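You operate a simulated robot arm through the tools that you are given. There is no shell and no other tool. Be economical: measure what you need, move in short steps, check, and stop when the job is done.

You run a simulated robot arm. Do the job below in one go: nothing can be reset, and whatever is moved stays where it is left.

JOB
Fit the red and the blue tape roll from the green box on their pegs.
Fine: each on the peg of its colour; shut the lid.

The check looks at the end state, three seconds after you hand in, the way a careful person would. Anything else that was tipped, shoved, dropped, spilled or broken makes it a failure. A push-on lid holds only when it is set on centred and level and pressed home; a screw cap is set on level and turned clockwise until tight.

ROBOT AND FRAMES
A 7-joint arm with a two-finger parallel gripper, fixed in place. Base frame: the origin is at the foot of the arm, x ahead of it, y to its left, z up; the work surface is at about z = 0.005. Lengths are in m, angles in degrees, forces in N, time in s.
With the tool pointing down near the work surface it reaches from about 0.24 to 0.62 m from the base axis. Its first joint turns from -66.0 to 66.0 degrees. Payload 2.6 kg.
Tool frame: the origin (TCP) lies between the finger pads and is the grasp point; the fingertips stand 0.03 m ahead of it; z points along the fingers, y is the line along which they close. Largest opening 0.094 m; finger width 0.028, thickness 0.01; the body of the gripper, 0.05 by 0.096 m, starts 0.055 m behind the TCP.
Orientation is told as [roll, pitch, yaw] about the base's x, y, z axes, in that order, counted from this pose: with the fingers straight down and closing along the base's y, the tool's x points along the base's -x, its y along +y and its z along -z.

CONTROLS
- The arm moves only by the tool move_arm. Its argument "series" is a list of rows, each an object (a shift or turn left out is 0, a gripper value left out holds the last) with "dp": the shift along the tool's x, y, z in units of 150 mm (1.0 is 150 mm), a list of three; "rot": the turn, a rotation vector about the tool's x, y, z in units of 45 degrees (1.0 is 45 degrees), a list of three; "jaw": the gripper command, from -1 (fully open) to 1 (shut), values between in proportion. In form: [{"dp": [dx, dy, dz], "rot": [rx, ry, rz], "jaw": jaw}, ...]. A call has 1 to 10 rows; each row is the pose to reach, as a shift and turn from the pose commanded when the call began, along the tool's axes at that moment. A call with a number of a shift or a turn outside -1 to 1 is refused whole. Each row takes 0.2 s and may step no farther than 0.05 m and 8.6 degrees from the row before; otherwise, or with a gripper value out of range, the whole call is refused. Where a pose cannot be reached the arm comes as near as it can. A force on the tool above 90 N (or 10 N above the force at the start of the call, whichever is more), or a blocked arm, ends the call early, and 0.2 s more pass. The fingers move at their own pace (about 0.072 m/s each) and stop on an object; they squeeze with about 25 N. The grip force told is the motor's: it shows also when the fingers shut on nothing. Time passes only in rows, and 0.2 s behind the last, so rows that repeat a pose let the fingers close. The reply holds the time, the measured pose of the TCP, the force on the tool along the base axes, the opening and the grip force, in the units named above and with some noise.
- Cameras (640 x 400 px; columns grow to the right, rows downward): "scene" is fixed at [0.0172, 0.4165, 0.5735]; the picture's right is [-0.86, -0.51, 0.00], its down [-0.30, 0.50, -0.81] and it looks along [0.42, -0.70, -0.58] (base axes); focal length 301 px, centre (320, 200). "wrist" rides on the gripper at [-0.037, 0, -0.058] in the tool frame; the picture's right is [0.00, -1.00, 0.00], its down [0.97, 0.00, -0.24] and it looks along [0.24, 0.00, 0.97] (tool axes); focal length 218 px, centre (320, 200).
- grab_frame(camera): a new picture of that camera. No time passes.
- pixel_to_xyz(camera, pixels): for up to 12 pixels [column, row] of the newest picture of that camera ("zoom" is the newest enlarged one), the place [x, y, z] in the base frame of the surface seen there, good to about 0.002 m, but the place of the scene camera against the robot may be out by one fixed shift of up to 0.018 m in any direction. No time passes.
- inspect(camera, box): a new picture of the part [left, top, right, bottom] of that camera's present view, enlarged. No time passes.
- finish_job(): hands the job in; it is judged then, once.

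Keep the steps short. Do not move on a guess: measure, check each grasp and each placing, and mend mistakes. In all there are 80 turns and 34 pictures (those below and enlarged ones count). Leave the gripper open and the arm clear of the work at the hand-in unless told otherwise, and finish with a single line.

The tools are called after ">>>" as name(argument=value, ...) on one line, values as JSON. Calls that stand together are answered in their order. move_arm: Moves the arm, as the interface text tells. Its arguments: {"type":"object","properties":{"series":{"type":"array"}},"required":["series"]} The other tools are called the same way: grab_frame (camera) takes a picture; pixel_to_xyz (camera, pixels) gives the place of the surface under pixels of a picture; inspect (camera, box) takes an enlarged picture of a part of a camera's view; finish_job () hands the job in.

At the start:

```text
time_s: 0.0
ee_pos: [0.2834, -0.2604, 0.3337]
tool_rot: [0.0, 0.0, 0.1]
wrist_force: [0.2, -0.5, -0.2]
gripper_width: 0.0939
grasp_force: 0.0
```

scene: 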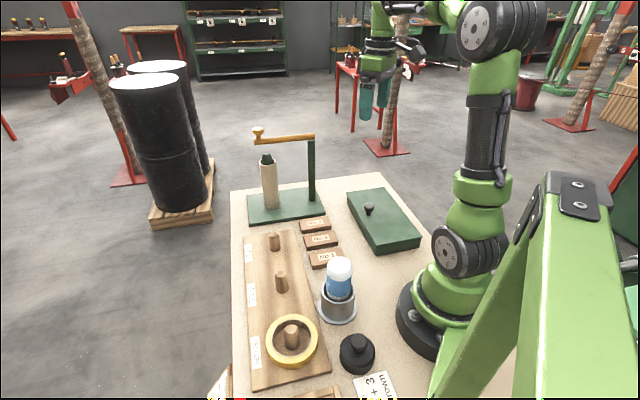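
wrist: 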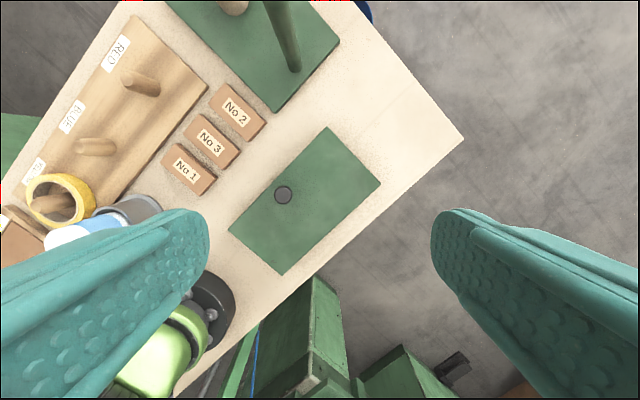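

I see a green lidded box with a black knob, and a peg board with RED and BLUE labels. I'll enlarge both areas first.

>>> inspect(camera="scene", box=[220, 170, 440, 400])

>>> inspect(camera="wrist", box=[0, 0, 400, 300])

>>> pixel_to_xyz(camera="wrist", pixels=[[283, 195], [328, 128], [380, 183], [282, 274], [230, 230], [147, 84], [112, 148], [130, 76], [80, 147], [340, 160], [62, 198], [160, 260]])

>>> pixel_to_xyz(camera="scene", pixels=[[369, 207], [348, 192], [386, 187], [420, 237], [381, 247], [274, 235], [281, 273], [292, 328], [339, 262], [357, 340], [311, 143], [258, 133]])

```text
1.74 times, centred on (330, 285) of scene
```

zoom: 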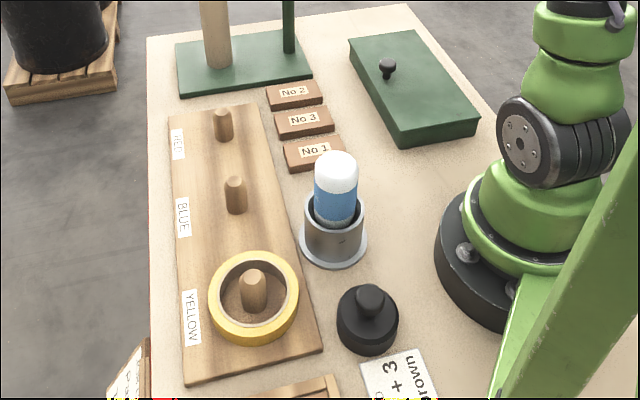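

```text
1.33 times, centred on (200, 150) of wrist
```

zoom: 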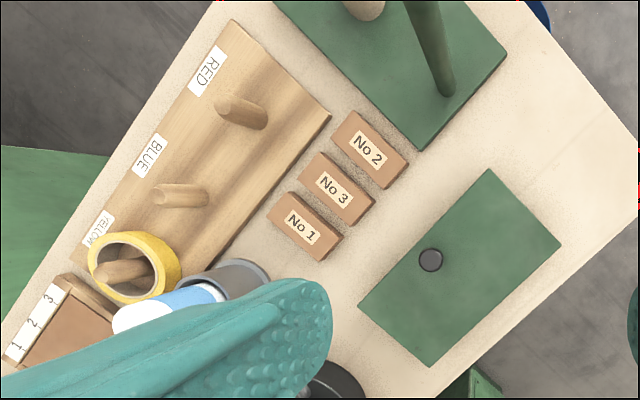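

```text
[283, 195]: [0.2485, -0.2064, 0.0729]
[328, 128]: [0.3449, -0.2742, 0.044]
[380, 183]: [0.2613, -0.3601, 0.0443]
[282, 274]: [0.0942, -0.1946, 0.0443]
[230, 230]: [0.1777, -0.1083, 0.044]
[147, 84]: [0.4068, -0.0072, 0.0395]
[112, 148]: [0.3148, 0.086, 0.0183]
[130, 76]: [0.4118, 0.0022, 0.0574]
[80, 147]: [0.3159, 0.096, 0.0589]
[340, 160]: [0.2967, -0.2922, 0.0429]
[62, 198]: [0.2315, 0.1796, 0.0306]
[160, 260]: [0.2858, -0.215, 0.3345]
```

```text
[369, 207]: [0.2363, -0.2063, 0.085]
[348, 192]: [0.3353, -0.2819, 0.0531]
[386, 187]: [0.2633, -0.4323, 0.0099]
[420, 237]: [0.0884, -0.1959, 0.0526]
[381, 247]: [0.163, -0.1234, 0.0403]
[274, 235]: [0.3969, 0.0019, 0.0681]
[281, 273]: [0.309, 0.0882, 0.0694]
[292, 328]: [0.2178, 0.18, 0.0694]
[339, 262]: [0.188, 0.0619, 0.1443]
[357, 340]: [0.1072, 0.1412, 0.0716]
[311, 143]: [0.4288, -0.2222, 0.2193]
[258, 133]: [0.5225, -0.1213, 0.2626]
```

The wrist camera puts the lid corners about (0.345,-0.274), (0.261,-0.360), (0.094,-0.195) and (0.178,-0.108). The knob is off-centre at (0.2485,-0.206), which suggests a hinge on the far side. I'll enlarge the box in both views to check.

>>> inspect(camera="scene", box=[335, 175, 435, 260])

>>> inspect(camera="wrist", box=[220, 115, 390, 285])

```text
4.71 times, centred on (385, 218) of scene
```

zoom: 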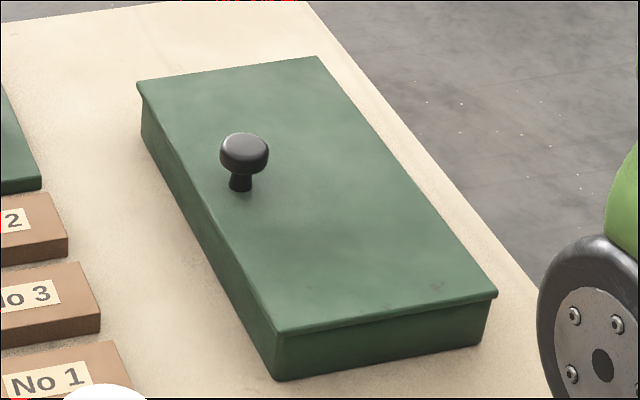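

```text
2.35 times, centred on (305, 200) of wrist
```

zoom: 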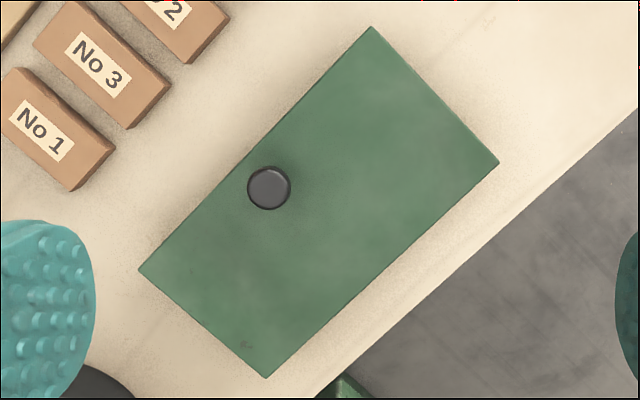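

The lid overhangs a little, and the knob sits on the peg side, so this is most likely hinged at the far (-x,-y) edge. I'll move above the knob and turn yaw to +45 so the fingers close along the hinge axis.

>>> move_arm(series=[{"dp": [0.039, 0.06, 0.15], "rot": [0, 0, -0.167]}, {"dp": [0.078, 0.12, 0.3], "rot": [0, 0, -0.333]}, {"dp": [0.117, 0.18, 0.45], "rot": [0, 0, -0.5]}, {"dp": [0.155, 0.24, 0.6], "rot": [0, 0, -0.667]}, {"dp": [0.194, 0.3, 0.75], "rot": [0, 0, -0.833]}, {"dp": [0.233, 0.36, 0.9], "rot": [0, 0, -1.0]}, {"dp": [0.233, 0.36, 0.9], "rot": [0, 0, -1.0]}])

>>> grab_frame(camera="wrist")

```text
time_s: 1.6
ee_pos: [0.2479, -0.2078, 0.198]
tool_rot: [0.0, 0.0, 45.1]
wrist_force: [0.1, -0.2, -0.9]
gripper_width: 0.0941
grasp_force: 0.1
```

```text
27 pictures are left
```

wrist: 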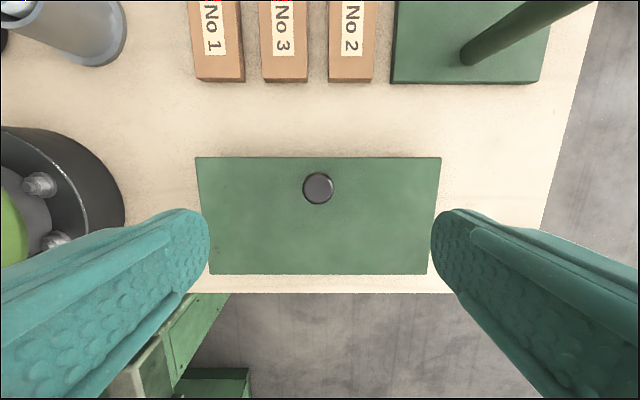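

The knob is at (318,188). I'll measure its edges and the lid edges from here.

>>> pixel_to_xyz(camera="wrist", pixels=[[318, 188], [306, 188], [330, 188], [318, 175], [318, 201], [318, 160], [318, 271], [200, 160], [439, 160], [425, 271], [212, 271], [318, 230]])

```text
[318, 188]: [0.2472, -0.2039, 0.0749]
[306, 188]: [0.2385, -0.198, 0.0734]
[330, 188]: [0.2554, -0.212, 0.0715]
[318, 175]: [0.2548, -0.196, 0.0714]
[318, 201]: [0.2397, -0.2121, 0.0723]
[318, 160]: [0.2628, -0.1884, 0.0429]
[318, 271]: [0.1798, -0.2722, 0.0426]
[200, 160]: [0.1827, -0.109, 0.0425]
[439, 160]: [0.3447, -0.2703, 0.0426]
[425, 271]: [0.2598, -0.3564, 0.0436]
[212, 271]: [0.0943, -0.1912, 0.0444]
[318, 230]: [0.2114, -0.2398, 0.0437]
```

Knob centre is about (0.247,-0.2045), diameter 0.022, top at 0.0735. I'll descend until the tips reach z ≈ 0.055, just under the knob head, then close.

>>> move_arm(series=[{"dp": [-0.011, 0.02, 0.25]}, {"dp": [-0.011, 0.02, 0.5]}, {"dp": [-0.011, 0.02, 0.65]}, {"dp": [-0.011, 0.02, 0.755]}, {"dp": [-0.011, 0.02, 0.755], "jaw": 1}, {"dp": [-0.011, 0.02, 0.755], "jaw": 1}, {"dp": [-0.011, 0.02, 0.755], "jaw": 1}, {"dp": [-0.011, 0.02, 0.755], "jaw": 1}])

```text
time_s: 3.4
ee_pos: [0.2475, -0.2042, 0.0847]
tool_rot: [0.0, 0.0, 45.0]
wrist_force: [1.4, -2.6, -6.2]
gripper_width: 0.0269
grasp_force: 45.3
```

The knob is gripped: opening 0.027 and steady force. I'll try a small hinge arc of 15 degrees and watch the force.

>>> move_arm(series=[{"dp": [0.016, 0, -0.055]}, {"dp": [0.037, 0, -0.108]}, {"dp": [0.063, 0, -0.159]}, {"dp": [0.063, 0, -0.159]}])

>>> inspect(camera="scene", box=[300, 140, 460, 260])

```text
time_s: 4.4
ee_pos: [0.2431, -0.2109, 0.1109]
tool_rot: [-0.1, -0.1, 45.2]
wrist_force: [15.6, -1.1, -7.9]
gripper_width: 0.0269
grasp_force: 45.1
```

```text
3.33 times, centred on (380, 200) of scene
```

zoom: 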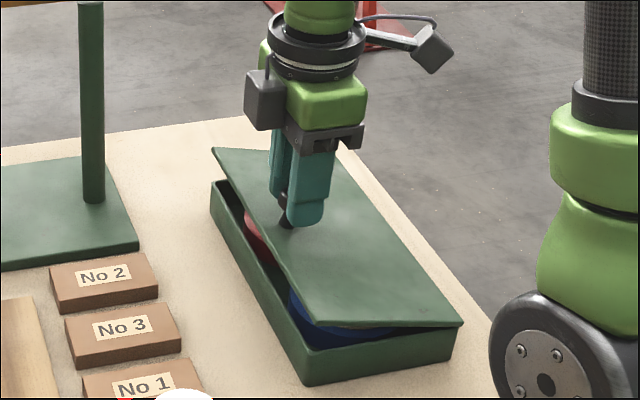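

It is hinged: the lid is rising, with red and blue inside. I'll carry on along the arc to about 45 degrees.

>>> move_arm(series=[{"dp": [0.02, 0, -0.053]}, {"dp": [0.046, 0, -0.103]}, {"dp": [0.08, 0, -0.149]}, {"dp": [0.119, 0, -0.191]}, {"dp": [0.162, 0, -0.23]}, {"dp": [0.207, 0, -0.265]}, {"dp": [0.207, 0, -0.265]}])

```text
time_s: 6.0
ee_pos: [0.2202, -0.2321, 0.1514]
tool_rot: [-0.3, -0.2, 45.1]
wrist_force: [26.1, -2.1, 2.5]
gripper_width: 0.0272
grasp_force: 44.5
```

Position is tracking well, but I read about 26 N sideways. I'll check the picture before going further.

>>> inspect(camera="scene", box=[300, 140, 460, 260])

```text
3.33 times, centred on (380, 200) of scene
```

zoom: 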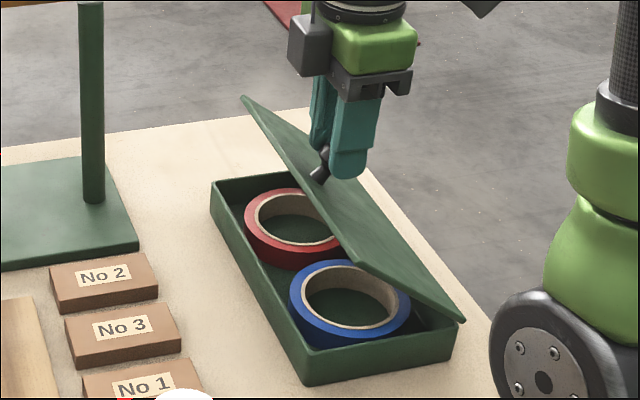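

The lid is at about 50 degrees and both rolls are visible. I'll continue to about 80 degrees with a slightly larger radius to ease the force.

>>> move_arm(series=[{"dp": [0.06, 0, -0.047]}, {"dp": [0.113, 0, -0.074]}, {"dp": [0.167, 0, -0.097]}, {"dp": [0.224, 0, -0.115]}, {"dp": [0.282, 0, -0.128]}, {"dp": [0.34, 0, -0.135]}, {"dp": [0.4, 0, -0.138]}, {"dp": [0.4, 0, -0.138]}])

>>> inspect(camera="scene", box=[300, 140, 460, 260])

```text
time_s: 7.8
ee_pos: [0.1771, -0.2747, 0.1717]
tool_rot: [-0.1, -0.2, 44.9]
wrist_force: [23.8, -7.6, 5.0]
gripper_width: 0.0272
grasp_force: 45.3
```

```text
3.33 times, centred on (380, 200) of scene
```

zoom: 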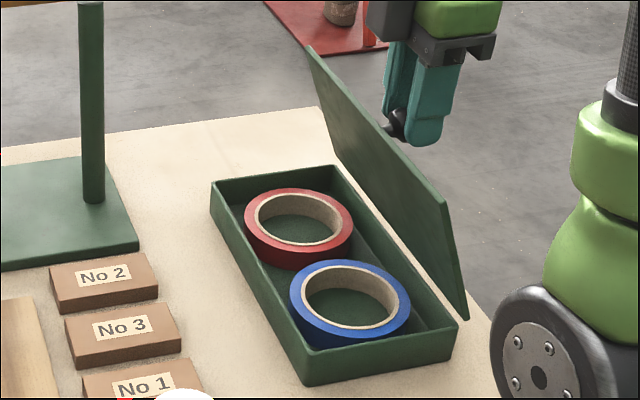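

The lid is near 85 degrees. I'll take it past vertical to its stop, watching the force.

>>> move_arm(series=[{"dp": [0.06, 0, 0.003]}, {"dp": [0.117, 0, 0.01]}, {"dp": [0.165, 0, 0.02]}, {"dp": [0.21, 0, 0.033]}, {"dp": [0.21, 0, 0.033]}])

>>> inspect(camera="scene", box=[300, 140, 460, 260])

```text
time_s: 9.0
ee_pos: [0.1543, -0.2974, 0.1673]
tool_rot: [-0.2, 0.1, 45.0]
wrist_force: [11.3, -4.3, 25.9]
gripper_width: 0.0273
grasp_force: 44.6
```

```text
3.33 times, centred on (380, 200) of scene
```

zoom: 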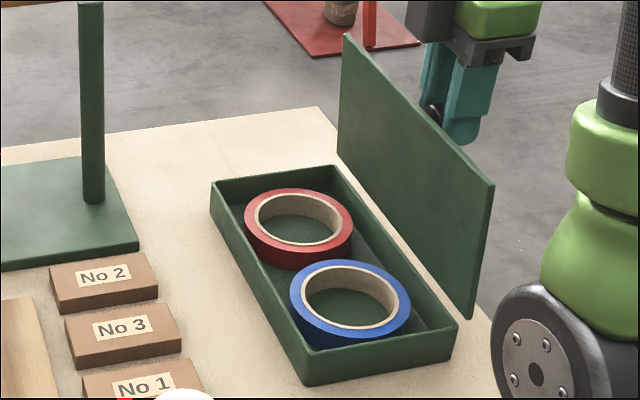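

The lid is about 8 to 10 degrees past vertical. I'll nudge it a little further to see whether there's a stop.

>>> move_arm(series=[{"dp": [0.04, 0, 0.0]}, {"dp": [0.08, 0, 0.015]}, {"dp": [0.08, 0, 0.015]}])

```text
time_s: 9.8
ee_pos: [0.1478, -0.3046, 0.1629]
tool_rot: [-0.1, 0.0, 45.0]
wrist_force: [23.6, -8.5, 4.7]
gripper_width: 0.027
grasp_force: 44.7
```

No clear stop yet. One more small nudge.

>>> move_arm(series=[{"dp": [0.03, 0, 0.008]}, {"dp": [0.055, 0, 0.022]}, {"dp": [0.055, 0, 0.022]}])

>>> inspect(camera="scene", box=[300, 140, 460, 260])

```text
time_s: 10.6
ee_pos: [0.1392, -0.3118, 0.1608]
tool_rot: [-0.2, -0.1, 44.9]
wrist_force: [13.6, -5.8, 18.9]
gripper_width: 0.0273
grasp_force: 45.4
```

```text
3.33 times, centred on (380, 200) of scene
```

zoom: 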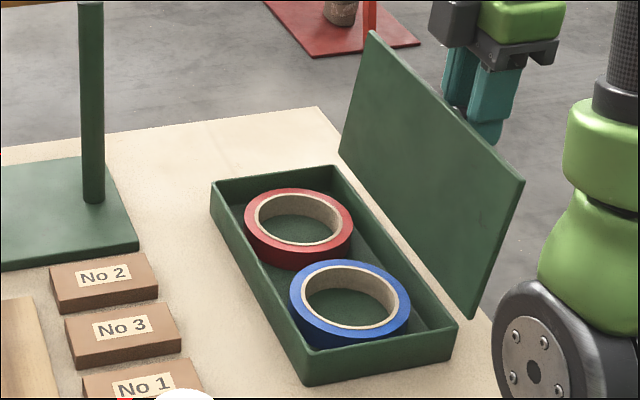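

The lid is at about 108 degrees. I'll open the fingers slightly and see where it settles.

>>> move_arm(series=[{"jaw": 0.2}, {"jaw": 0.2}, {"jaw": 0.0}])

>>> grab_frame(camera="scene")

```text
time_s: 11.4
ee_pos: [0.1402, -0.3108, 0.1586]
tool_rot: [0.2, -0.1, 45.0]
wrist_force: [0.2, -0.9, -0.4]
gripper_width: 0.047
grasp_force: 0.0
```

```text
21 pictures are left
```

scene: 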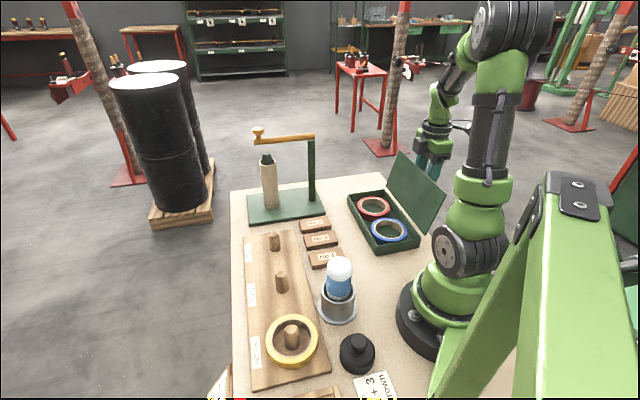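

The lid stays open by itself. I'll lift straight up, move over the box and look down.

>>> move_arm(series=[{"dp": [0, 0, -0.3]}, {"dp": [0, 0, -0.6]}, {"dp": [0, 0, -0.9], "jaw": -1}, {"dp": [-0.25, 0, -0.98], "jaw": -1}, {"dp": [-0.5, 0, -0.98]}, {"dp": [-0.75, 0, -0.98]}, {"dp": [-0.877, 0, -0.98]}, {"dp": [-0.877, 0, -0.98]}])

>>> grab_frame(camera="wrist")

```text
time_s: 13.2
ee_pos: [0.2329, -0.2179, 0.3059]
tool_rot: [-0.1, 0.0, 45.0]
wrist_force: [-0.4, 0.1, -0.1]
gripper_width: 0.0939
grasp_force: 0.1
```

```text
20 pictures are left
```

wrist: 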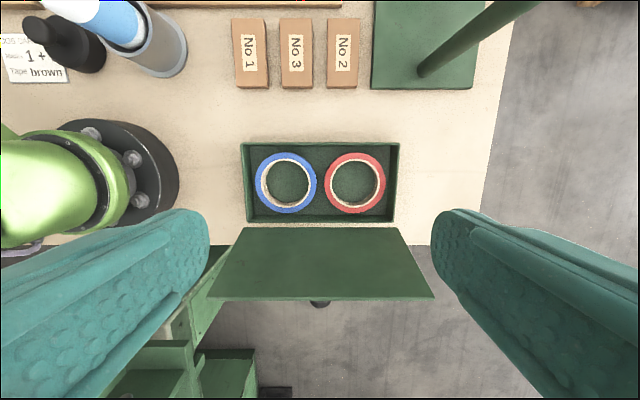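

>>> inspect(camera="wrist", box=[230, 130, 410, 240])

>>> pixel_to_xyz(camera="wrist", pixels=[[257, 183], [315, 183], [286, 154], [286, 211], [326, 183], [385, 183], [355, 154], [355, 212], [286, 185], [355, 185], [244, 145], [398, 222]])

```text
3.56 times, centred on (320, 185) of wrist
```

zoom: 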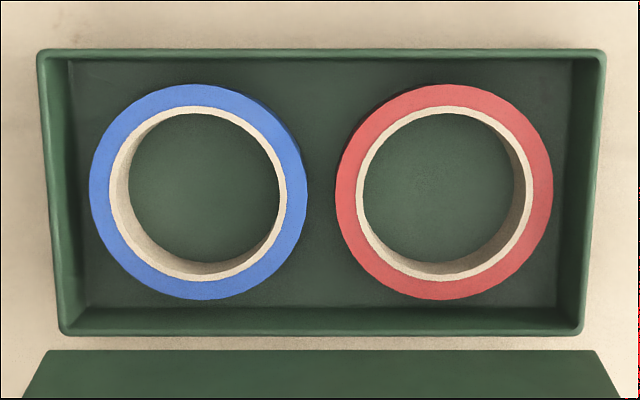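

```text
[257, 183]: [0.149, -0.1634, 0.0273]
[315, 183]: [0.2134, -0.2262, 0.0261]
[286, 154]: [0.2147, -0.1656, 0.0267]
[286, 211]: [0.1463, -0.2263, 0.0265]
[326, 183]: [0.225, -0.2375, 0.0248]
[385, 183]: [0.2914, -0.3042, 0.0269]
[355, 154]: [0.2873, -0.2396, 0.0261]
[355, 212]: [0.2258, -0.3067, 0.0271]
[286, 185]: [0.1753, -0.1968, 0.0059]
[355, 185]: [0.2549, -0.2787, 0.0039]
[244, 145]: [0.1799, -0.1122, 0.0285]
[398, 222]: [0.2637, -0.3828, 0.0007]
```

Both rolls lie flat. Outer diameter is about 0.092 and core about 0.065, so I'll pick each up from inside the core by spreading the fingers. Now I'll measure the rims precisely on the enlarged picture.

>>> pixel_to_xyz(camera="zoom", pixels=[[97, 192], [299, 192], [198, 92], [198, 292], [343, 192], [545, 192], [444, 91], [444, 292], [113, 192], [357, 192], [198, 195], [444, 108]])

```text
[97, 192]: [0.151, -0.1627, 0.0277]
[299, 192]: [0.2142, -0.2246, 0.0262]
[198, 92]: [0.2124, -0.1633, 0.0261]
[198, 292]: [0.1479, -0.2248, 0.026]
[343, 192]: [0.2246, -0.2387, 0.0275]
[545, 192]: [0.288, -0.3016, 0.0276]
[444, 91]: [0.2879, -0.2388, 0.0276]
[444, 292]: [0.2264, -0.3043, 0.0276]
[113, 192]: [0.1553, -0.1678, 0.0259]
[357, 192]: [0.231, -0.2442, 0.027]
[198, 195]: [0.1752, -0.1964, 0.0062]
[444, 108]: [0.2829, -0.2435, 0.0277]
```

Blue centre is (0.1814,-0.1938), red centre (0.2567,-0.2708), tops at z 0.027. I'll move over red with the fingers narrowed to 0.03 and go down halfway.

>>> move_arm(series=[{"dp": [0.046, -0.12, 0.1], "jaw": 0.36}, {"dp": [0.092, -0.24, 0.3], "jaw": 0.36}, {"dp": [0.137, -0.361, 0.55]}, {"dp": [0.137, -0.361, 0.8]}, {"dp": [0.137, -0.361, 1.0]}, {"dp": [0.137, -0.361, 1.0]}])

>>> grab_frame(camera="wrist")

```text
time_s: 14.6
ee_pos: [0.255, -0.2712, 0.1565]
tool_rot: [0.0, -0.1, 44.9]
wrist_force: [-0.7, 0.3, -0.6]
gripper_width: 0.0298
grasp_force: 0.0
```

```text
18 pictures are left
```

wrist: 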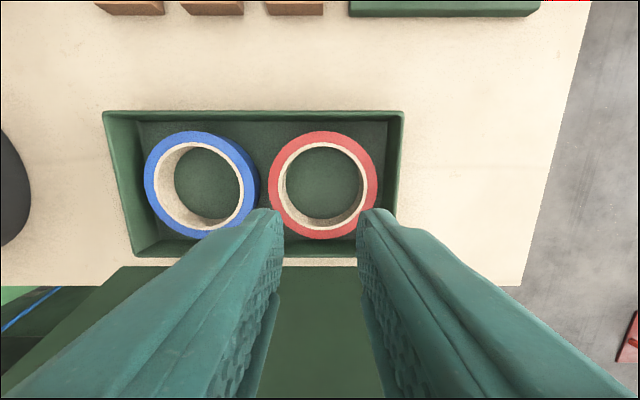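

The fingers line up with the red roll (roll centre column ≈ 323). I'll descend until the tips are at z ≈ 0.013, inside the core.

>>> move_arm(series=[{"dp": [-0.01, -0.006, 0.25]}, {"dp": [-0.01, -0.006, 0.5]}, {"dp": [-0.01, -0.006, 0.65]}, {"dp": [-0.01, -0.006, 0.757]}, {"dp": [-0.01, -0.006, 0.757]}])

```text
time_s: 15.6
ee_pos: [0.2692, -0.272, 0.0584]
tool_rot: [-1.5, -0.3, 45.4]
wrist_force: [4.5, 13.8, 12.0]
gripper_width: 0.0301
grasp_force: 0.1
stopped in row 4: the force on the tool passed its limit (the readings are from after the stop); the commanded pose is now the measured one
```

Blocked at tip height 0.028, and the tool was pushed aside in x. I'll look before doing anything else.

>>> grab_frame(camera="wrist")

>>> inspect(camera="scene", box=[320, 120, 480, 260])

```text
17 pictures are left
```

wrist: 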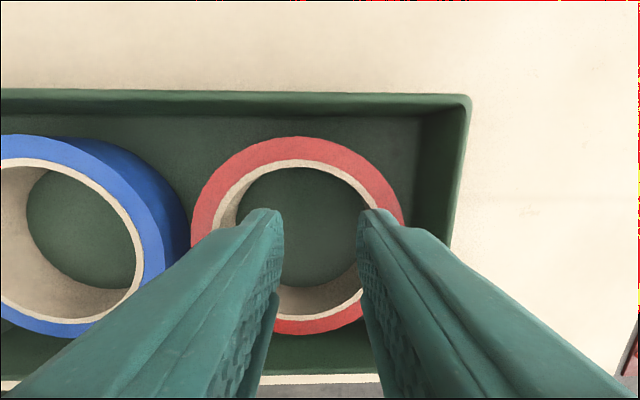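

```text
2.86 times, centred on (400, 190) of scene
```

zoom: 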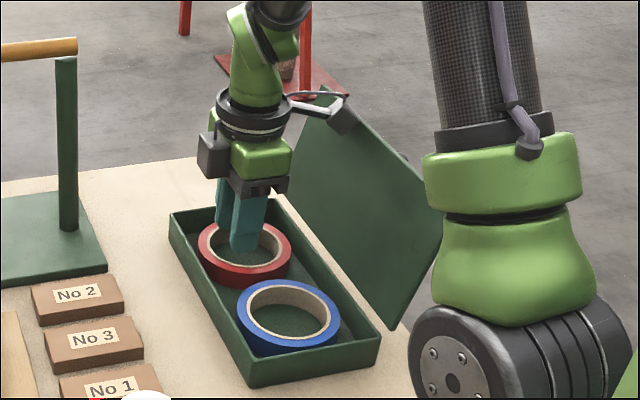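

The bracket on the tool's +x side hit the open lid; it's the dark block in the scene view. The rolls look undisturbed. I'll lift, then turn the hand so the bracket points away from the lid (yaw -90).

>>> move_arm(series=[{"dp": [-0.03, 0, -0.3]}, {"dp": [-0.03, 0, -0.6], "rot": [-0.028, -0.018, -0.01]}, {"dp": [-0.03, 0, -0.9], "rot": [-0.028, -0.018, -0.01]}, {"dp": [-0.03, 0, -1.0], "rot": [-0.028, -0.018, -0.01]}])

>>> move_arm(series=[{"dp": [0, 0, -0.1], "rot": [0, 0, 0.167]}, {"dp": [0, 0, -0.2], "rot": [0, 0, 0.333]}, {"dp": [0, 0, -0.3], "rot": [0, 0, 0.5]}, {"dp": [0, 0, -0.3], "rot": [0, 0, 0.667]}, {"dp": [0, 0, -0.3], "rot": [0, 0, 0.833]}, {"dp": [0, 0, -0.3], "rot": [0, 0, 1.0]}])

>>> move_arm(series=[{"rot": [0, 0, 0.167]}, {"rot": [0, 0, 0.333]}, {"rot": [0, 0, 0.5]}, {"rot": [0, 0, 0.667]}, {"rot": [0, 0, 0.833]}, {"rot": [0, 0, 1.0]}])

>>> move_arm(series=[{"rot": [0, 0, 0.167]}, {"rot": [0, 0, 0.333]}, {"rot": [0, 0, 0.5]}, {"rot": [0, 0, 0.667]}, {"rot": [0, 0, 0.833]}, {"rot": [0, 0, 1.0]}, {"rot": [0, 0, 1.0]}])

>>> grab_frame(camera="wrist")

```text
time_s: 16.6
ee_pos: [0.2688, -0.2676, 0.207]
tool_rot: [-0.1, -0.9, 45.8]
wrist_force: [0.2, -0.1, -0.2]
gripper_width: 0.03
grasp_force: 0.0
```

```text
time_s: 18.0
ee_pos: [0.2665, -0.2689, 0.2526]
tool_rot: [0.6, -0.7, 0.7]
wrist_force: [0.6, 0.2, 0.1]
gripper_width: 0.0301
grasp_force: 0.1
```

```text
time_s: 19.4
ee_pos: [0.2666, -0.2668, 0.2534]
tool_rot: [0.9, -0.1, -44.4]
wrist_force: [-0.4, -0.4, -0.7]
gripper_width: 0.0302
grasp_force: 0.0
```

```text
time_s: 21.0
ee_pos: [0.2669, -0.268, 0.2535]
tool_rot: [0.8, 0.6, -89.3]
wrist_force: [-0.4, -0.6, -0.2]
gripper_width: 0.03
grasp_force: 0.1
```

```text
15 pictures are left
```

wrist: 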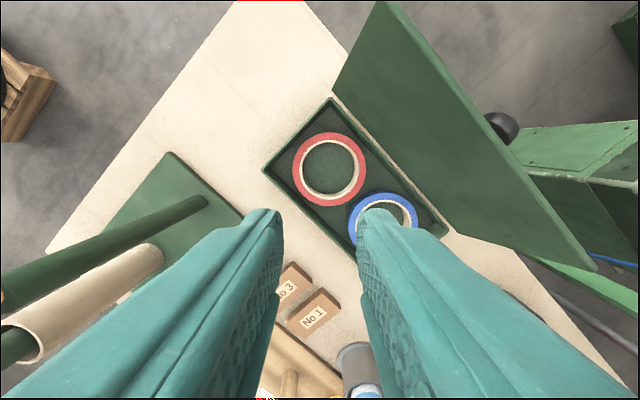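

The view is clear: red roll at about (329,168). I'll measure its rim from here.

>>> pixel_to_xyz(camera="wrist", pixels=[[296, 168], [363, 168], [329, 136], [329, 203], [302, 150], [356, 190], [352, 219], [386, 195], [405, 165]])

```text
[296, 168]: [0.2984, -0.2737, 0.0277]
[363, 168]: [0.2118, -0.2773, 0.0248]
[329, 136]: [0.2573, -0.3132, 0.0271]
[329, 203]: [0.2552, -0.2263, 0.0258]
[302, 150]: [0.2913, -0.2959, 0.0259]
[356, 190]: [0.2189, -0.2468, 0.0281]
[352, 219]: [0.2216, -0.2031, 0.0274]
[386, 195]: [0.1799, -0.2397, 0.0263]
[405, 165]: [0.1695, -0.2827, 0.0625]
```

Red centre is confirmed at (0.2556,-0.2705). I'll level the hand and go down in two stages.

>>> move_arm(series=[{"dp": [-0.017, -0.075, 0.1], "rot": [-0.013, -0.018, 0.016]}, {"dp": [-0.017, -0.075, 0.4], "rot": [-0.013, -0.018, 0.016]}, {"dp": [-0.017, -0.075, 0.7], "rot": [-0.013, -0.018, 0.016]}, {"dp": [-0.017, -0.075, 1.0], "rot": [-0.013, -0.018, 0.016]}, {"dp": [-0.017, -0.075, 1.0], "rot": [-0.013, -0.018, 0.016]}])

```text
time_s: 22.2
ee_pos: [0.2592, -0.2683, 0.1029]
tool_rot: [1.4, -0.2, -90.0]
wrist_force: [0.4, -0.6, 0.1]
gripper_width: 0.03
grasp_force: 0.0
```

The roll sign was inverted, so I'll correct it. Position needs (-0.0036,-0.0022). Then I'll descend into the core.

>>> move_arm(series=[{"dp": [-0.015, -0.024, 0.0], "rot": [0.031, 0.004, 0]}, {"dp": [-0.015, -0.024, 0.13], "rot": [0.031, 0.004, 0]}, {"dp": [-0.015, -0.024, 0.26], "rot": [0.031, 0.004, 0]}, {"dp": [-0.015, -0.024, 0.4], "rot": [0.031, 0.004, 0]}, {"dp": [-0.015, -0.024, 0.4], "rot": [0.031, 0.004, 0]}])

```text
time_s: 23.4
ee_pos: [0.2563, -0.2726, 0.0433]
tool_rot: [-0.2, -0.1, -89.9]
wrist_force: [-0.4, 0.5, -0.2]
gripper_width: 0.0301
grasp_force: 0.0
```

Inside without contact. Now I'll spread the fingers against the core.

>>> move_arm(series=[{"jaw": -0.2}, {"jaw": -0.2}, {"jaw": -0.6}, {"jaw": -1}])

```text
time_s: 24.4
ee_pos: [0.2556, -0.2724, 0.0444]
tool_rot: [-0.1, -0.1, -90.0]
wrist_force: [0.2, 1.2, -0.5]
gripper_width: 0.0448
grasp_force: 0.1
```

The fingers stopped at 0.0448 against the core. I'll lift 4 cm as a test.

>>> move_arm(series=[{"dp": [0, 0, -0.1]}, {"dp": [0, 0, -0.2]}, {"dp": [0, 0, -0.27]}, {"dp": [0, 0, -0.27]}])

>>> inspect(camera="scene", box=[320, 120, 480, 260])

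```text
time_s: 25.4
ee_pos: [0.2555, -0.2732, 0.0835]
tool_rot: [-0.1, 0.0, -89.9]
wrist_force: [-0.5, 0.3, -1.2]
gripper_width: 0.0449
grasp_force: 0.0
```

```text
2.86 times, centred on (400, 190) of scene
```

zoom: 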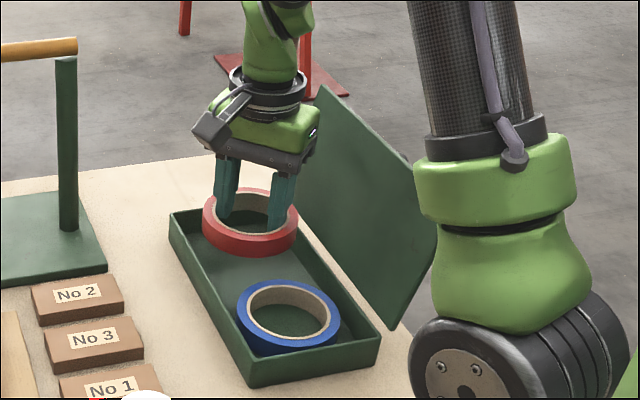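

The red roll is held level, 4 cm up. I'll lift to z ≈ 0.2 and carry it toward the board, keeping well left of the crank stand.

>>> move_arm(series=[{"dp": [0, 0, -0.25]}, {"dp": [0, 0, -0.5]}, {"dp": [0, 0, -0.79]}, {"dp": [0.25, 0.04, -0.79]}, {"dp": [0.5, 0.08, -0.79]}, {"dp": [0.75, 0.12, -0.79]}, {"dp": [0.98, 0.16, -0.79]}])

>>> move_arm(series=[{"dp": [0.2, 0.02, 0]}, {"dp": [0.4, 0.04, 0]}, {"dp": [0.6, 0.06, 0]}, {"dp": [0.76, 0.07, 0]}, {"dp": [0.76, 0.07, 0]}])

>>> grab_frame(camera="wrist")

```text
time_s: 27.0
ee_pos: [0.2808, -0.1258, 0.2019]
tool_rot: [-0.1, -0.1, -90.0]
wrist_force: [0.5, 0.2, -0.8]
gripper_width: 0.0447
grasp_force: 0.1
```

```text
time_s: 28.2
ee_pos: [0.2896, -0.011, 0.2024]
tool_rot: [-0.1, 0.0, -89.9]
wrist_force: [0.2, 0.0, -1.5]
gripper_width: 0.0452
grasp_force: 0.1
```

```text
13 pictures are left
```

wrist: 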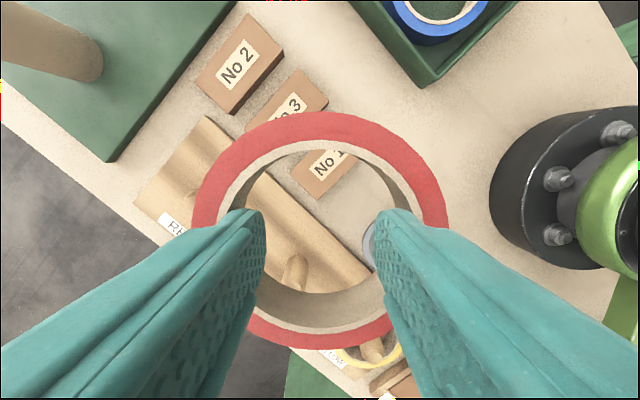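

>>> inspect(camera="wrist", box=[130, 110, 330, 310])

```text
2.00 times, centred on (230, 210) of wrist
```

zoom: 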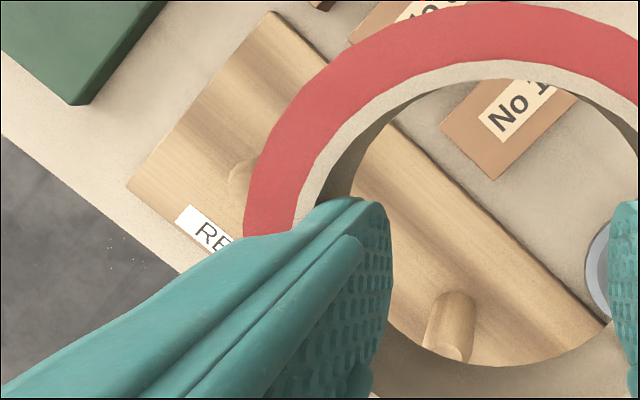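

>>> pixel_to_xyz(camera="zoom", pixels=[[233, 180], [240, 172], [238, 165], [255, 155], [440, 300], [472, 300], [455, 296], [450, 345], [460, 352], [468, 340], [428, 335], [500, 280]])

>>> pixel_to_xyz(camera="scene", pixels=[[274, 237], [274, 249], [281, 273], [281, 291], [291, 328], [369, 210]])

```text
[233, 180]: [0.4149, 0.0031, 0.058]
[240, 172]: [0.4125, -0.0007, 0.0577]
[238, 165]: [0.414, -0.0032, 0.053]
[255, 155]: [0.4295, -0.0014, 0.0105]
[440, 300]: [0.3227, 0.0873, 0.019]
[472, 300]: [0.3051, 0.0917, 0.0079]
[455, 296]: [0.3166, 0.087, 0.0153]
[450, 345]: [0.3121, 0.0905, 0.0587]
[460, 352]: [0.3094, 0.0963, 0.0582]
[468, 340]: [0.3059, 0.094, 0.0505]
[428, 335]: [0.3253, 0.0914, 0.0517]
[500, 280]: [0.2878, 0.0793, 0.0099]
```

```text
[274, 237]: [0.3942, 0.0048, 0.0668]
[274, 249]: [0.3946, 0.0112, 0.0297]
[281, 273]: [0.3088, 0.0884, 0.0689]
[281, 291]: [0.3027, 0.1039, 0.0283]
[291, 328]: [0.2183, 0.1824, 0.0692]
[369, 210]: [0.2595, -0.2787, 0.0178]
```

Peg top estimates: red (0.405,0.004), blue (0.316,0.097), peg radius about 0.011. I'll move over the red peg at the present height and check with the scene camera.

>>> move_arm(series=[{"dp": [0.03, 0.25, 0]}, {"dp": [0.06, 0.5, 0]}, {"dp": [0.103, 0.76, 0]}, {"dp": [0.103, 0.769, 0.2]}, {"dp": [0.103, 0.769, 0.4]}, {"dp": [0.103, 0.769, 0.4]}])

>>> grab_frame(camera="wrist")

```text
time_s: 29.6
ee_pos: [0.4053, 0.0034, 0.1428]
tool_rot: [0.0, -0.1, -90.0]
wrist_force: [-0.2, 0.1, -0.4]
gripper_width: 0.0447
grasp_force: 0.0
```

```text
11 pictures are left
```

wrist: 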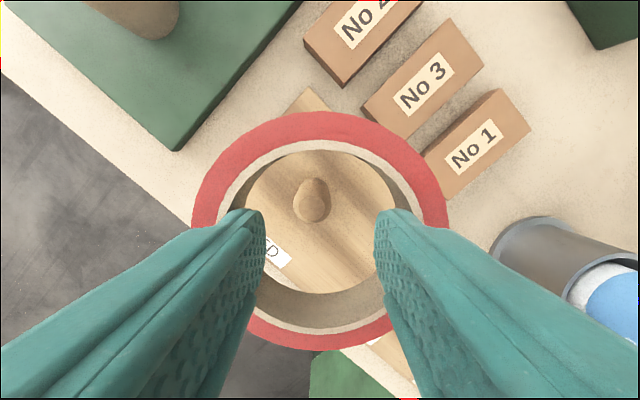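

The peg shows through the core, with its top at about (312,205). I'll measure it directly.

>>> pixel_to_xyz(camera="wrist", pixels=[[312, 206], [297, 206], [326, 206], [312, 195], [312, 218], [340, 240], [290, 180], [360, 200]])

```text
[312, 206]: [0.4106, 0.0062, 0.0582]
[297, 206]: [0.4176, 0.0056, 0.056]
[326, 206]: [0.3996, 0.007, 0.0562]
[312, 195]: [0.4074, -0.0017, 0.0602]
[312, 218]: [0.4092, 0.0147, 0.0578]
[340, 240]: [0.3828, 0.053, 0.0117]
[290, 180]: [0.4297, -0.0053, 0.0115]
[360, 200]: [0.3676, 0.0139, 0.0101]
```

Peg centre is (0.4085,0.0065), top 0.058, board about 0.011. I'll shift 3 mm each way and lower until the roll nearly sits.

>>> move_arm(series=[{"dp": [0.021, 0.022, 0.1]}, {"dp": [0.021, 0.022, 0.3]}, {"dp": [0.021, 0.022, 0.5]}, {"dp": [0.021, 0.022, 0.6]}, {"dp": [0.021, 0.022, 0.62]}, {"dp": [0.021, 0.022, 0.62]}])

```text
time_s: 31.0
ee_pos: [0.408, 0.007, 0.0492]
tool_rot: [-0.1, -0.1, -90.0]
wrist_force: [0.8, -0.1, -0.6]
gripper_width: 0.045
grasp_force: 0.0
```

Not seated yet: no upward force. I'll lower in small steps to about 0.046 and then narrow the fingers.

>>> move_arm(series=[{"dp": [0, 0, 0.01]}, {"dp": [0, 0, 0.02]}, {"dp": [0, 0, 0.02]}, {"dp": [0, 0, 0.02], "jaw": 0.2}, {"dp": [0, 0, 0.02], "jaw": 0.2}])

>>> move_arm(series=[{"dp": [0, 0, -0.2]}, {"dp": [0, 0, -0.5]}, {"dp": [0, 0, -0.8]}, {"dp": [0, 0, -1.0]}, {"dp": [0, 0, -1.0]}])

>>> grab_frame(camera="wrist")

```text
time_s: 32.2
ee_pos: [0.4081, 0.0062, 0.0461]
tool_rot: [-0.1, 0.0, -89.9]
wrist_force: [0.8, -0.8, 0.1]
gripper_width: 0.0375
grasp_force: 0.0
```

```text
time_s: 33.4
ee_pos: [0.4106, 0.008, 0.1968]
tool_rot: [-0.1, 0.0, -89.8]
wrist_force: [0.1, 0.0, 0.4]
gripper_width: 0.0372
grasp_force: 0.1
```

```text
10 pictures are left
```

wrist: 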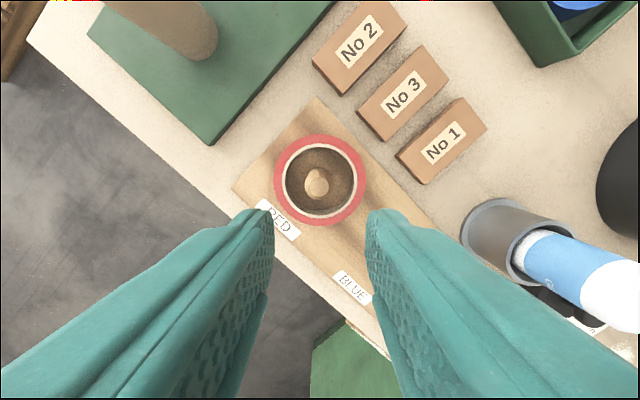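

Red sits around its peg. Next I'll go to the blue roll at high level, in two legs.

>>> move_arm(series=[{"dp": [-0.17, -0.2, -0.1], "jaw": 0.36}, {"dp": [-0.34, -0.4, -0.1], "jaw": 0.36}, {"dp": [-0.51, -0.58, -0.1]}, {"dp": [-0.68, -0.76, -0.1]}])

>>> move_arm(series=[{"dp": [-0.17, -0.19, 0]}, {"dp": [-0.33, -0.38, 0]}, {"dp": [-0.5, -0.57, 0]}, {"dp": [-0.66, -0.76, 0]}, {"dp": [-0.66, -0.76, 0]}])

>>> grab_frame(camera="wrist")

```text
time_s: 34.4
ee_pos: [0.2938, -0.0937, 0.2104]
tool_rot: [-0.1, -0.1, -89.9]
wrist_force: [-1.1, 0.1, 0.6]
gripper_width: 0.0302
grasp_force: 0.1
```

```text
time_s: 35.6
ee_pos: [0.1814, -0.1936, 0.2085]
tool_rot: [-0.2, 0.0, -89.9]
wrist_force: [0.3, -0.3, -0.7]
gripper_width: 0.0302
grasp_force: 0.0
```

```text
9 pictures are left
```

wrist: 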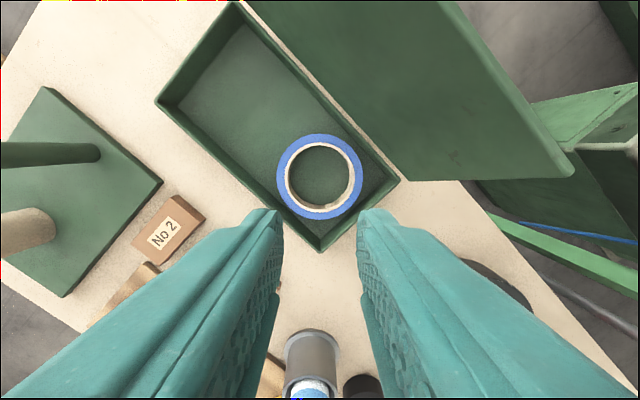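

>>> pixel_to_xyz(camera="wrist", pixels=[[280, 177], [359, 177], [319, 137], [319, 216], [545, 175], [450, 10]])

```text
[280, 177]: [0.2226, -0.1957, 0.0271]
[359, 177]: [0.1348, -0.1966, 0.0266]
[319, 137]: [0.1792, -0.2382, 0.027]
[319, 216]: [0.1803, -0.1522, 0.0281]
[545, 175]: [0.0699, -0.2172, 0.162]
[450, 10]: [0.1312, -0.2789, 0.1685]
```

Blue centre is (0.179,-0.195). I'll descend in two stages.

>>> move_arm(series=[{"dp": [-0.009, -0.014, 0.25]}, {"dp": [-0.009, -0.014, 0.5]}, {"dp": [-0.009, -0.014, 0.7]}, {"dp": [-0.009, -0.014, 0.7]}])

>>> move_arm(series=[{"dp": [0, 0, 0.13]}, {"dp": [0, 0, 0.26]}, {"dp": [0, 0, 0.36]}, {"dp": [0, 0, 0.4]}, {"dp": [0, 0, 0.4]}])

```text
time_s: 36.6
ee_pos: [0.1782, -0.1948, 0.105]
tool_rot: [-0.1, -0.2, -90.1]
wrist_force: [-0.3, -0.8, 0.2]
gripper_width: 0.0299
grasp_force: 0.0
```

```text
time_s: 37.8
ee_pos: [0.1781, -0.1954, 0.0449]
tool_rot: [0.0, 0.0, -90.0]
wrist_force: [0.1, 0.3, 0.0]
gripper_width: 0.0301
grasp_force: 0.0
```

Inside the blue core without contact. I'll spread, test the hold and lift.

>>> move_arm(series=[{"jaw": -0.2}, {"jaw": -0.2}, {"jaw": -0.6}, {"jaw": -1}, {"jaw": -1}])

>>> move_arm(series=[{"dp": [0, 0, -0.1]}, {"dp": [0, 0, -0.3]}, {"dp": [0, 0, -0.6]}, {"dp": [0, 0, -0.9]}, {"dp": [0, 0, -1.0]}, {"dp": [0, 0, -1.0]}])

>>> grab_frame(camera="scene")

```text
time_s: 39.0
ee_pos: [0.1788, -0.1958, 0.0451]
tool_rot: [-0.1, 0.0, -90.0]
wrist_force: [-0.2, -0.5, -0.7]
gripper_width: 0.045
grasp_force: 0.0
```

```text
time_s: 40.4
ee_pos: [0.1776, -0.1925, 0.1968]
tool_rot: [-0.1, -0.2, -90.0]
wrist_force: [-0.4, -0.1, -0.4]
gripper_width: 0.0448
grasp_force: 0.1
```

```text
8 pictures are left
```

scene: 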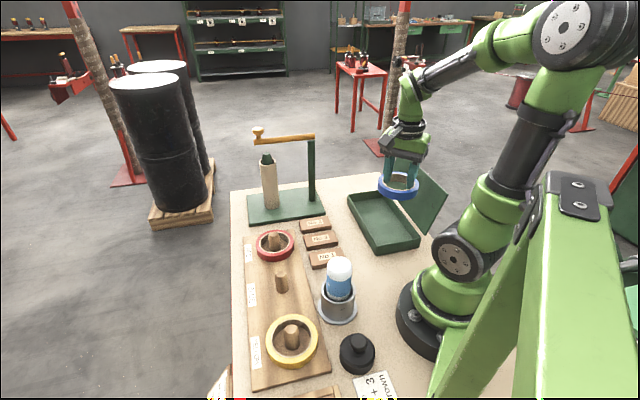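

Blue is held level and everything else is in place. I'll carry it first to (0.32,-0.10), then along +y to the blue peg, staying clear of the bottle.

>>> move_arm(series=[{"dp": [0.1, 0.19, -0.05]}, {"dp": [0.2, 0.38, -0.1]}, {"dp": [0.3, 0.57, -0.1]}, {"dp": [0.45, 0.76, -0.1]}, {"dp": [0.6, 0.935, -0.1]}])

>>> move_arm(series=[{"dp": [0.25, 0, 0]}, {"dp": [0.5, 0, 0]}, {"dp": [0.75, 0, 0]}, {"dp": [0.99, 0, 0]}])

>>> move_arm(series=[{"dp": [0.2, 0, 0]}, {"dp": [0.32, 0, 0.1]}, {"dp": [0.32, 0, 0.3]}, {"dp": [0.32, 0, 0.42]}, {"dp": [0.32, 0, 0.42]}])

>>> grab_frame(camera="wrist")

```text
time_s: 41.6
ee_pos: [0.319, -0.1039, 0.2108]
tool_rot: [-0.1, 0.0, -90.0]
wrist_force: [0.9, 1.1, -0.6]
gripper_width: 0.045
grasp_force: 0.0
```

```text
time_s: 42.6
ee_pos: [0.3176, 0.0444, 0.2105]
tool_rot: [-0.1, -0.1, -90.0]
wrist_force: [1.0, 0.4, -0.5]
gripper_width: 0.0448
grasp_force: 0.2
```

```text
time_s: 43.8
ee_pos: [0.3173, 0.0925, 0.147]
tool_rot: [-0.2, 0.0, -89.9]
wrist_force: [-0.1, 0.9, -0.8]
gripper_width: 0.0447
grasp_force: 0.0
```

```text
7 pictures are left
```

wrist: 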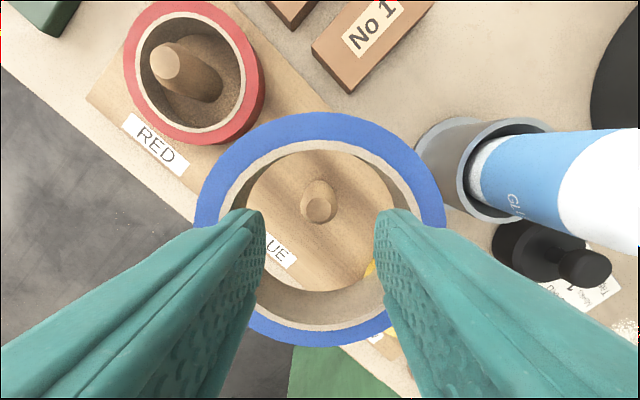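

>>> pixel_to_xyz(camera="wrist", pixels=[[318, 209], [303, 209], [332, 209], [318, 200], [318, 219], [340, 240], [418, 150], [470, 170], [428, 140], [255, 80], [445, 195], [200, 140]])

```text
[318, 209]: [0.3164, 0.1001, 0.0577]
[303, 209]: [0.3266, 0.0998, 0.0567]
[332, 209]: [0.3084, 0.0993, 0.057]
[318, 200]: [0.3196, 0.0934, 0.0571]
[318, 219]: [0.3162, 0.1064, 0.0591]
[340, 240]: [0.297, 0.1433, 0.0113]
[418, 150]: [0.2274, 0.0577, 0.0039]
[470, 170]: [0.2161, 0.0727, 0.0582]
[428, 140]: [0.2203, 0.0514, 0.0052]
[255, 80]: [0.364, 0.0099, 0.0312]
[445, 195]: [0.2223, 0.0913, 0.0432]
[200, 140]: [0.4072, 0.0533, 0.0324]
```

Blue peg centre is (0.3174,0.0998). I'll shift +7 mm in y and lower to the same seating height as before (0.046).

>>> move_arm(series=[{"dp": [0.049, 0.001, 0.1]}, {"dp": [0.049, 0.001, 0.3]}, {"dp": [0.049, 0.001, 0.5]}, {"dp": [0.049, 0.001, 0.62]}, {"dp": [0.049, 0.001, 0.66]}, {"dp": [0.049, 0.001, 0.676]}, {"dp": [0.049, 0.001, 0.676]}])

```text
time_s: 45.4
ee_pos: [0.3189, 0.1003, 0.0463]
tool_rot: [0.0, 0.0, -89.9]
wrist_force: [-13.7, -0.4, 41.8]
gripper_width: 0.0451
grasp_force: 0.1
```

There's a firm upward push, so the roll has seated. I'll ease up 2 mm and narrow the fingers to release.

>>> move_arm(series=[{"dp": [0, 0, -0.015]}, {"dp": [0, 0, -0.015], "jaw": 0.2}, {"dp": [0, 0, -0.015], "jaw": 0.2}, {"dp": [0, 0, -0.015], "jaw": 0.2}])

>>> move_arm(series=[{"dp": [0, 0, -0.2]}, {"dp": [0, 0, -0.5]}, {"dp": [0, 0, -0.8]}, {"dp": [0, 0, -1.0]}, {"dp": [0, 0, -1.0]}])

>>> grab_frame(camera="wrist")

```text
time_s: 46.4
ee_pos: [0.3183, 0.099, 0.0487]
tool_rot: [-0.2, -0.1, -89.9]
wrist_force: [-0.1, -1.6, -0.2]
gripper_width: 0.0375
grasp_force: 0.0
```

```text
time_s: 47.6
ee_pos: [0.3178, 0.1001, 0.1968]
tool_rot: [-0.1, -0.2, -89.8]
wrist_force: [0.1, -0.6, 0.3]
gripper_width: 0.0378
grasp_force: 0.0
```

```text
6 pictures are left
```

wrist: 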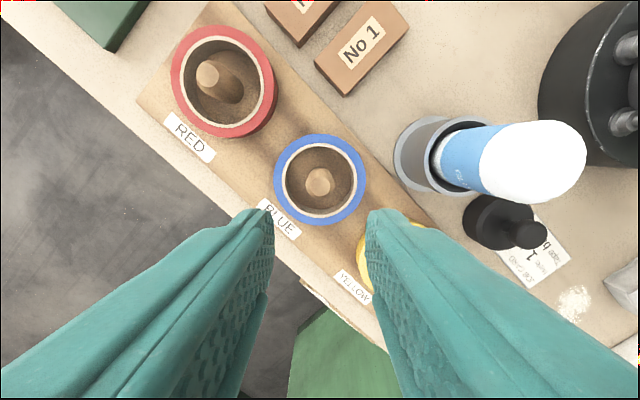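

Both rolls are on their pegs. I'll check rim heights for flatness, then climb and go back toward the lid.

>>> pixel_to_xyz(camera="wrist", pixels=[[279, 180], [361, 180], [320, 139], [320, 221], [176, 80], [262, 70], [220, 32], [225, 131]])

>>> move_arm(series=[{"dp": [0, 0, -0.22], "jaw": -1}, {"dp": [0, 0, -0.44], "jaw": -1}, {"dp": [-0.1, 0, -0.7]}, {"dp": [-0.3, -0.05, -0.7]}, {"dp": [-0.5, -0.1, -0.7]}, {"dp": [-0.7, -0.15, -0.7]}, {"dp": [-0.9, -0.2, -0.7]}, {"dp": [-1.0, -0.2, -0.7]}])

>>> move_arm(series=[{"dp": [-0.17, 0, 0], "rot": [0, 0, -0.167]}, {"dp": [-0.33, 0, 0], "rot": [0, 0, -0.333]}, {"dp": [-0.5, 0, 0], "rot": [0, 0, -0.5]}, {"dp": [-0.67, 0, 0], "rot": [0, 0, -0.667]}, {"dp": [-0.83, 0, 0], "rot": [0, 0, -0.833]}, {"dp": [-1.0, 0, 0], "rot": [0, 0, -1.0]}])

>>> move_arm(series=[{"rot": [0, 0, -0.167]}, {"rot": [0, 0, -0.333]}, {"rot": [0, 0, -0.5]}, {"rot": [0, 0, -0.667]}, {"rot": [0, 0, -0.833]}, {"rot": [0, 0, -1.0]}])

>>> move_arm(series=[{"dp": [0.08, -0.06, 0], "rot": [0, 0, -0.167]}, {"dp": [0.16, -0.12, 0], "rot": [0, 0, -0.333]}, {"dp": [0.24, -0.18, 0], "rot": [0, 0, -0.5]}, {"dp": [0.32, -0.24, 0], "rot": [0, 0, -0.667]}, {"dp": [0.4, -0.3, 0], "rot": [0, 0, -0.833]}, {"dp": [0.45, -0.33, 0], "rot": [0, 0, -1.0]}, {"dp": [0.45, -0.33, 0], "rot": [0, 0, -1.0]}])

```text
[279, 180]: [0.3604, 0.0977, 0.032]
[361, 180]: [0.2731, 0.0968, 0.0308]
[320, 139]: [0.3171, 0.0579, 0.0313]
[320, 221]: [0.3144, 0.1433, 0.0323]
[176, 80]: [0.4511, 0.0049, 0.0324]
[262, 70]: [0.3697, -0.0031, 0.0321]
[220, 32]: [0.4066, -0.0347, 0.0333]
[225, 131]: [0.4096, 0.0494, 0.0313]
```

```text
time_s: 49.4
ee_pos: [0.2883, -0.051, 0.3039]
tool_rot: [0.0, -0.1, -89.9]
wrist_force: [1.0, -0.2, -0.6]
gripper_width: 0.0941
grasp_force: 0.1
```

```text
time_s: 50.8
ee_pos: [0.2905, -0.2016, 0.3048]
tool_rot: [-0.2, 0.0, -44.9]
wrist_force: [0.1, -0.3, 0.2]
gripper_width: 0.094
grasp_force: 0.1
```

```text
time_s: 52.2
ee_pos: [0.2903, -0.1997, 0.3042]
tool_rot: [0.0, 0.1, 0.2]
wrist_force: [-0.4, -1.0, -0.4]
gripper_width: 0.0939
grasp_force: 0.0
```

```text
time_s: 53.8
ee_pos: [0.2206, -0.2502, 0.3038]
tool_rot: [0.0, 0.1, 45.1]
wrist_force: [0.2, -0.2, -0.2]
gripper_width: 0.0939
grasp_force: 0.1
```

Both rolls lie flat (rims all at z ≈ 0.032). I'll move over the spot where I released the knob and look.

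>>> move_arm(series=[{"dp": [0.22, 0.03, 0]}, {"dp": [0.44, 0.06, 0]}, {"dp": [0.665, 0.093, 0]}, {"dp": [0.665, 0.093, 0]}])

>>> grab_frame(camera="wrist")

```text
time_s: 54.8
ee_pos: [0.1406, -0.3124, 0.3033]
tool_rot: [0.1, 0.2, 45.1]
wrist_force: [0.0, -0.4, -0.5]
gripper_width: 0.0941
grasp_force: 0.0
```

```text
5 pictures are left
```

wrist: 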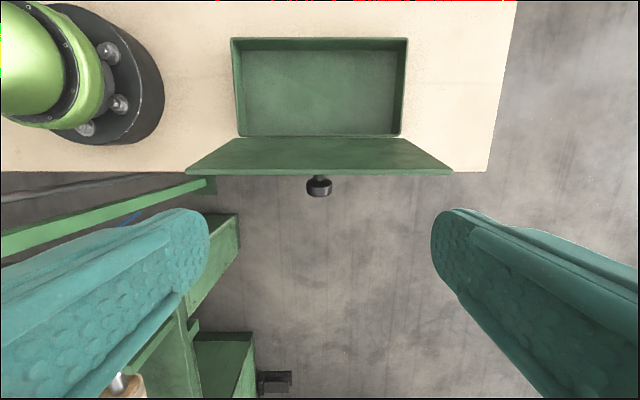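

>>> pixel_to_xyz(camera="wrist", pixels=[[319, 187], [308, 188], [330, 188], [319, 193], [319, 181], [319, 172], [319, 140]])

```text
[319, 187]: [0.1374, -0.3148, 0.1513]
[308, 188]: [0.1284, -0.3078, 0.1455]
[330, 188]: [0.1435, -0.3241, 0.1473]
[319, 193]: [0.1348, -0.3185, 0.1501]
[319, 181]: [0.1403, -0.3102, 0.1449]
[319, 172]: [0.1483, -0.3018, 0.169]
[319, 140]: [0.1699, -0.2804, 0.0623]
```

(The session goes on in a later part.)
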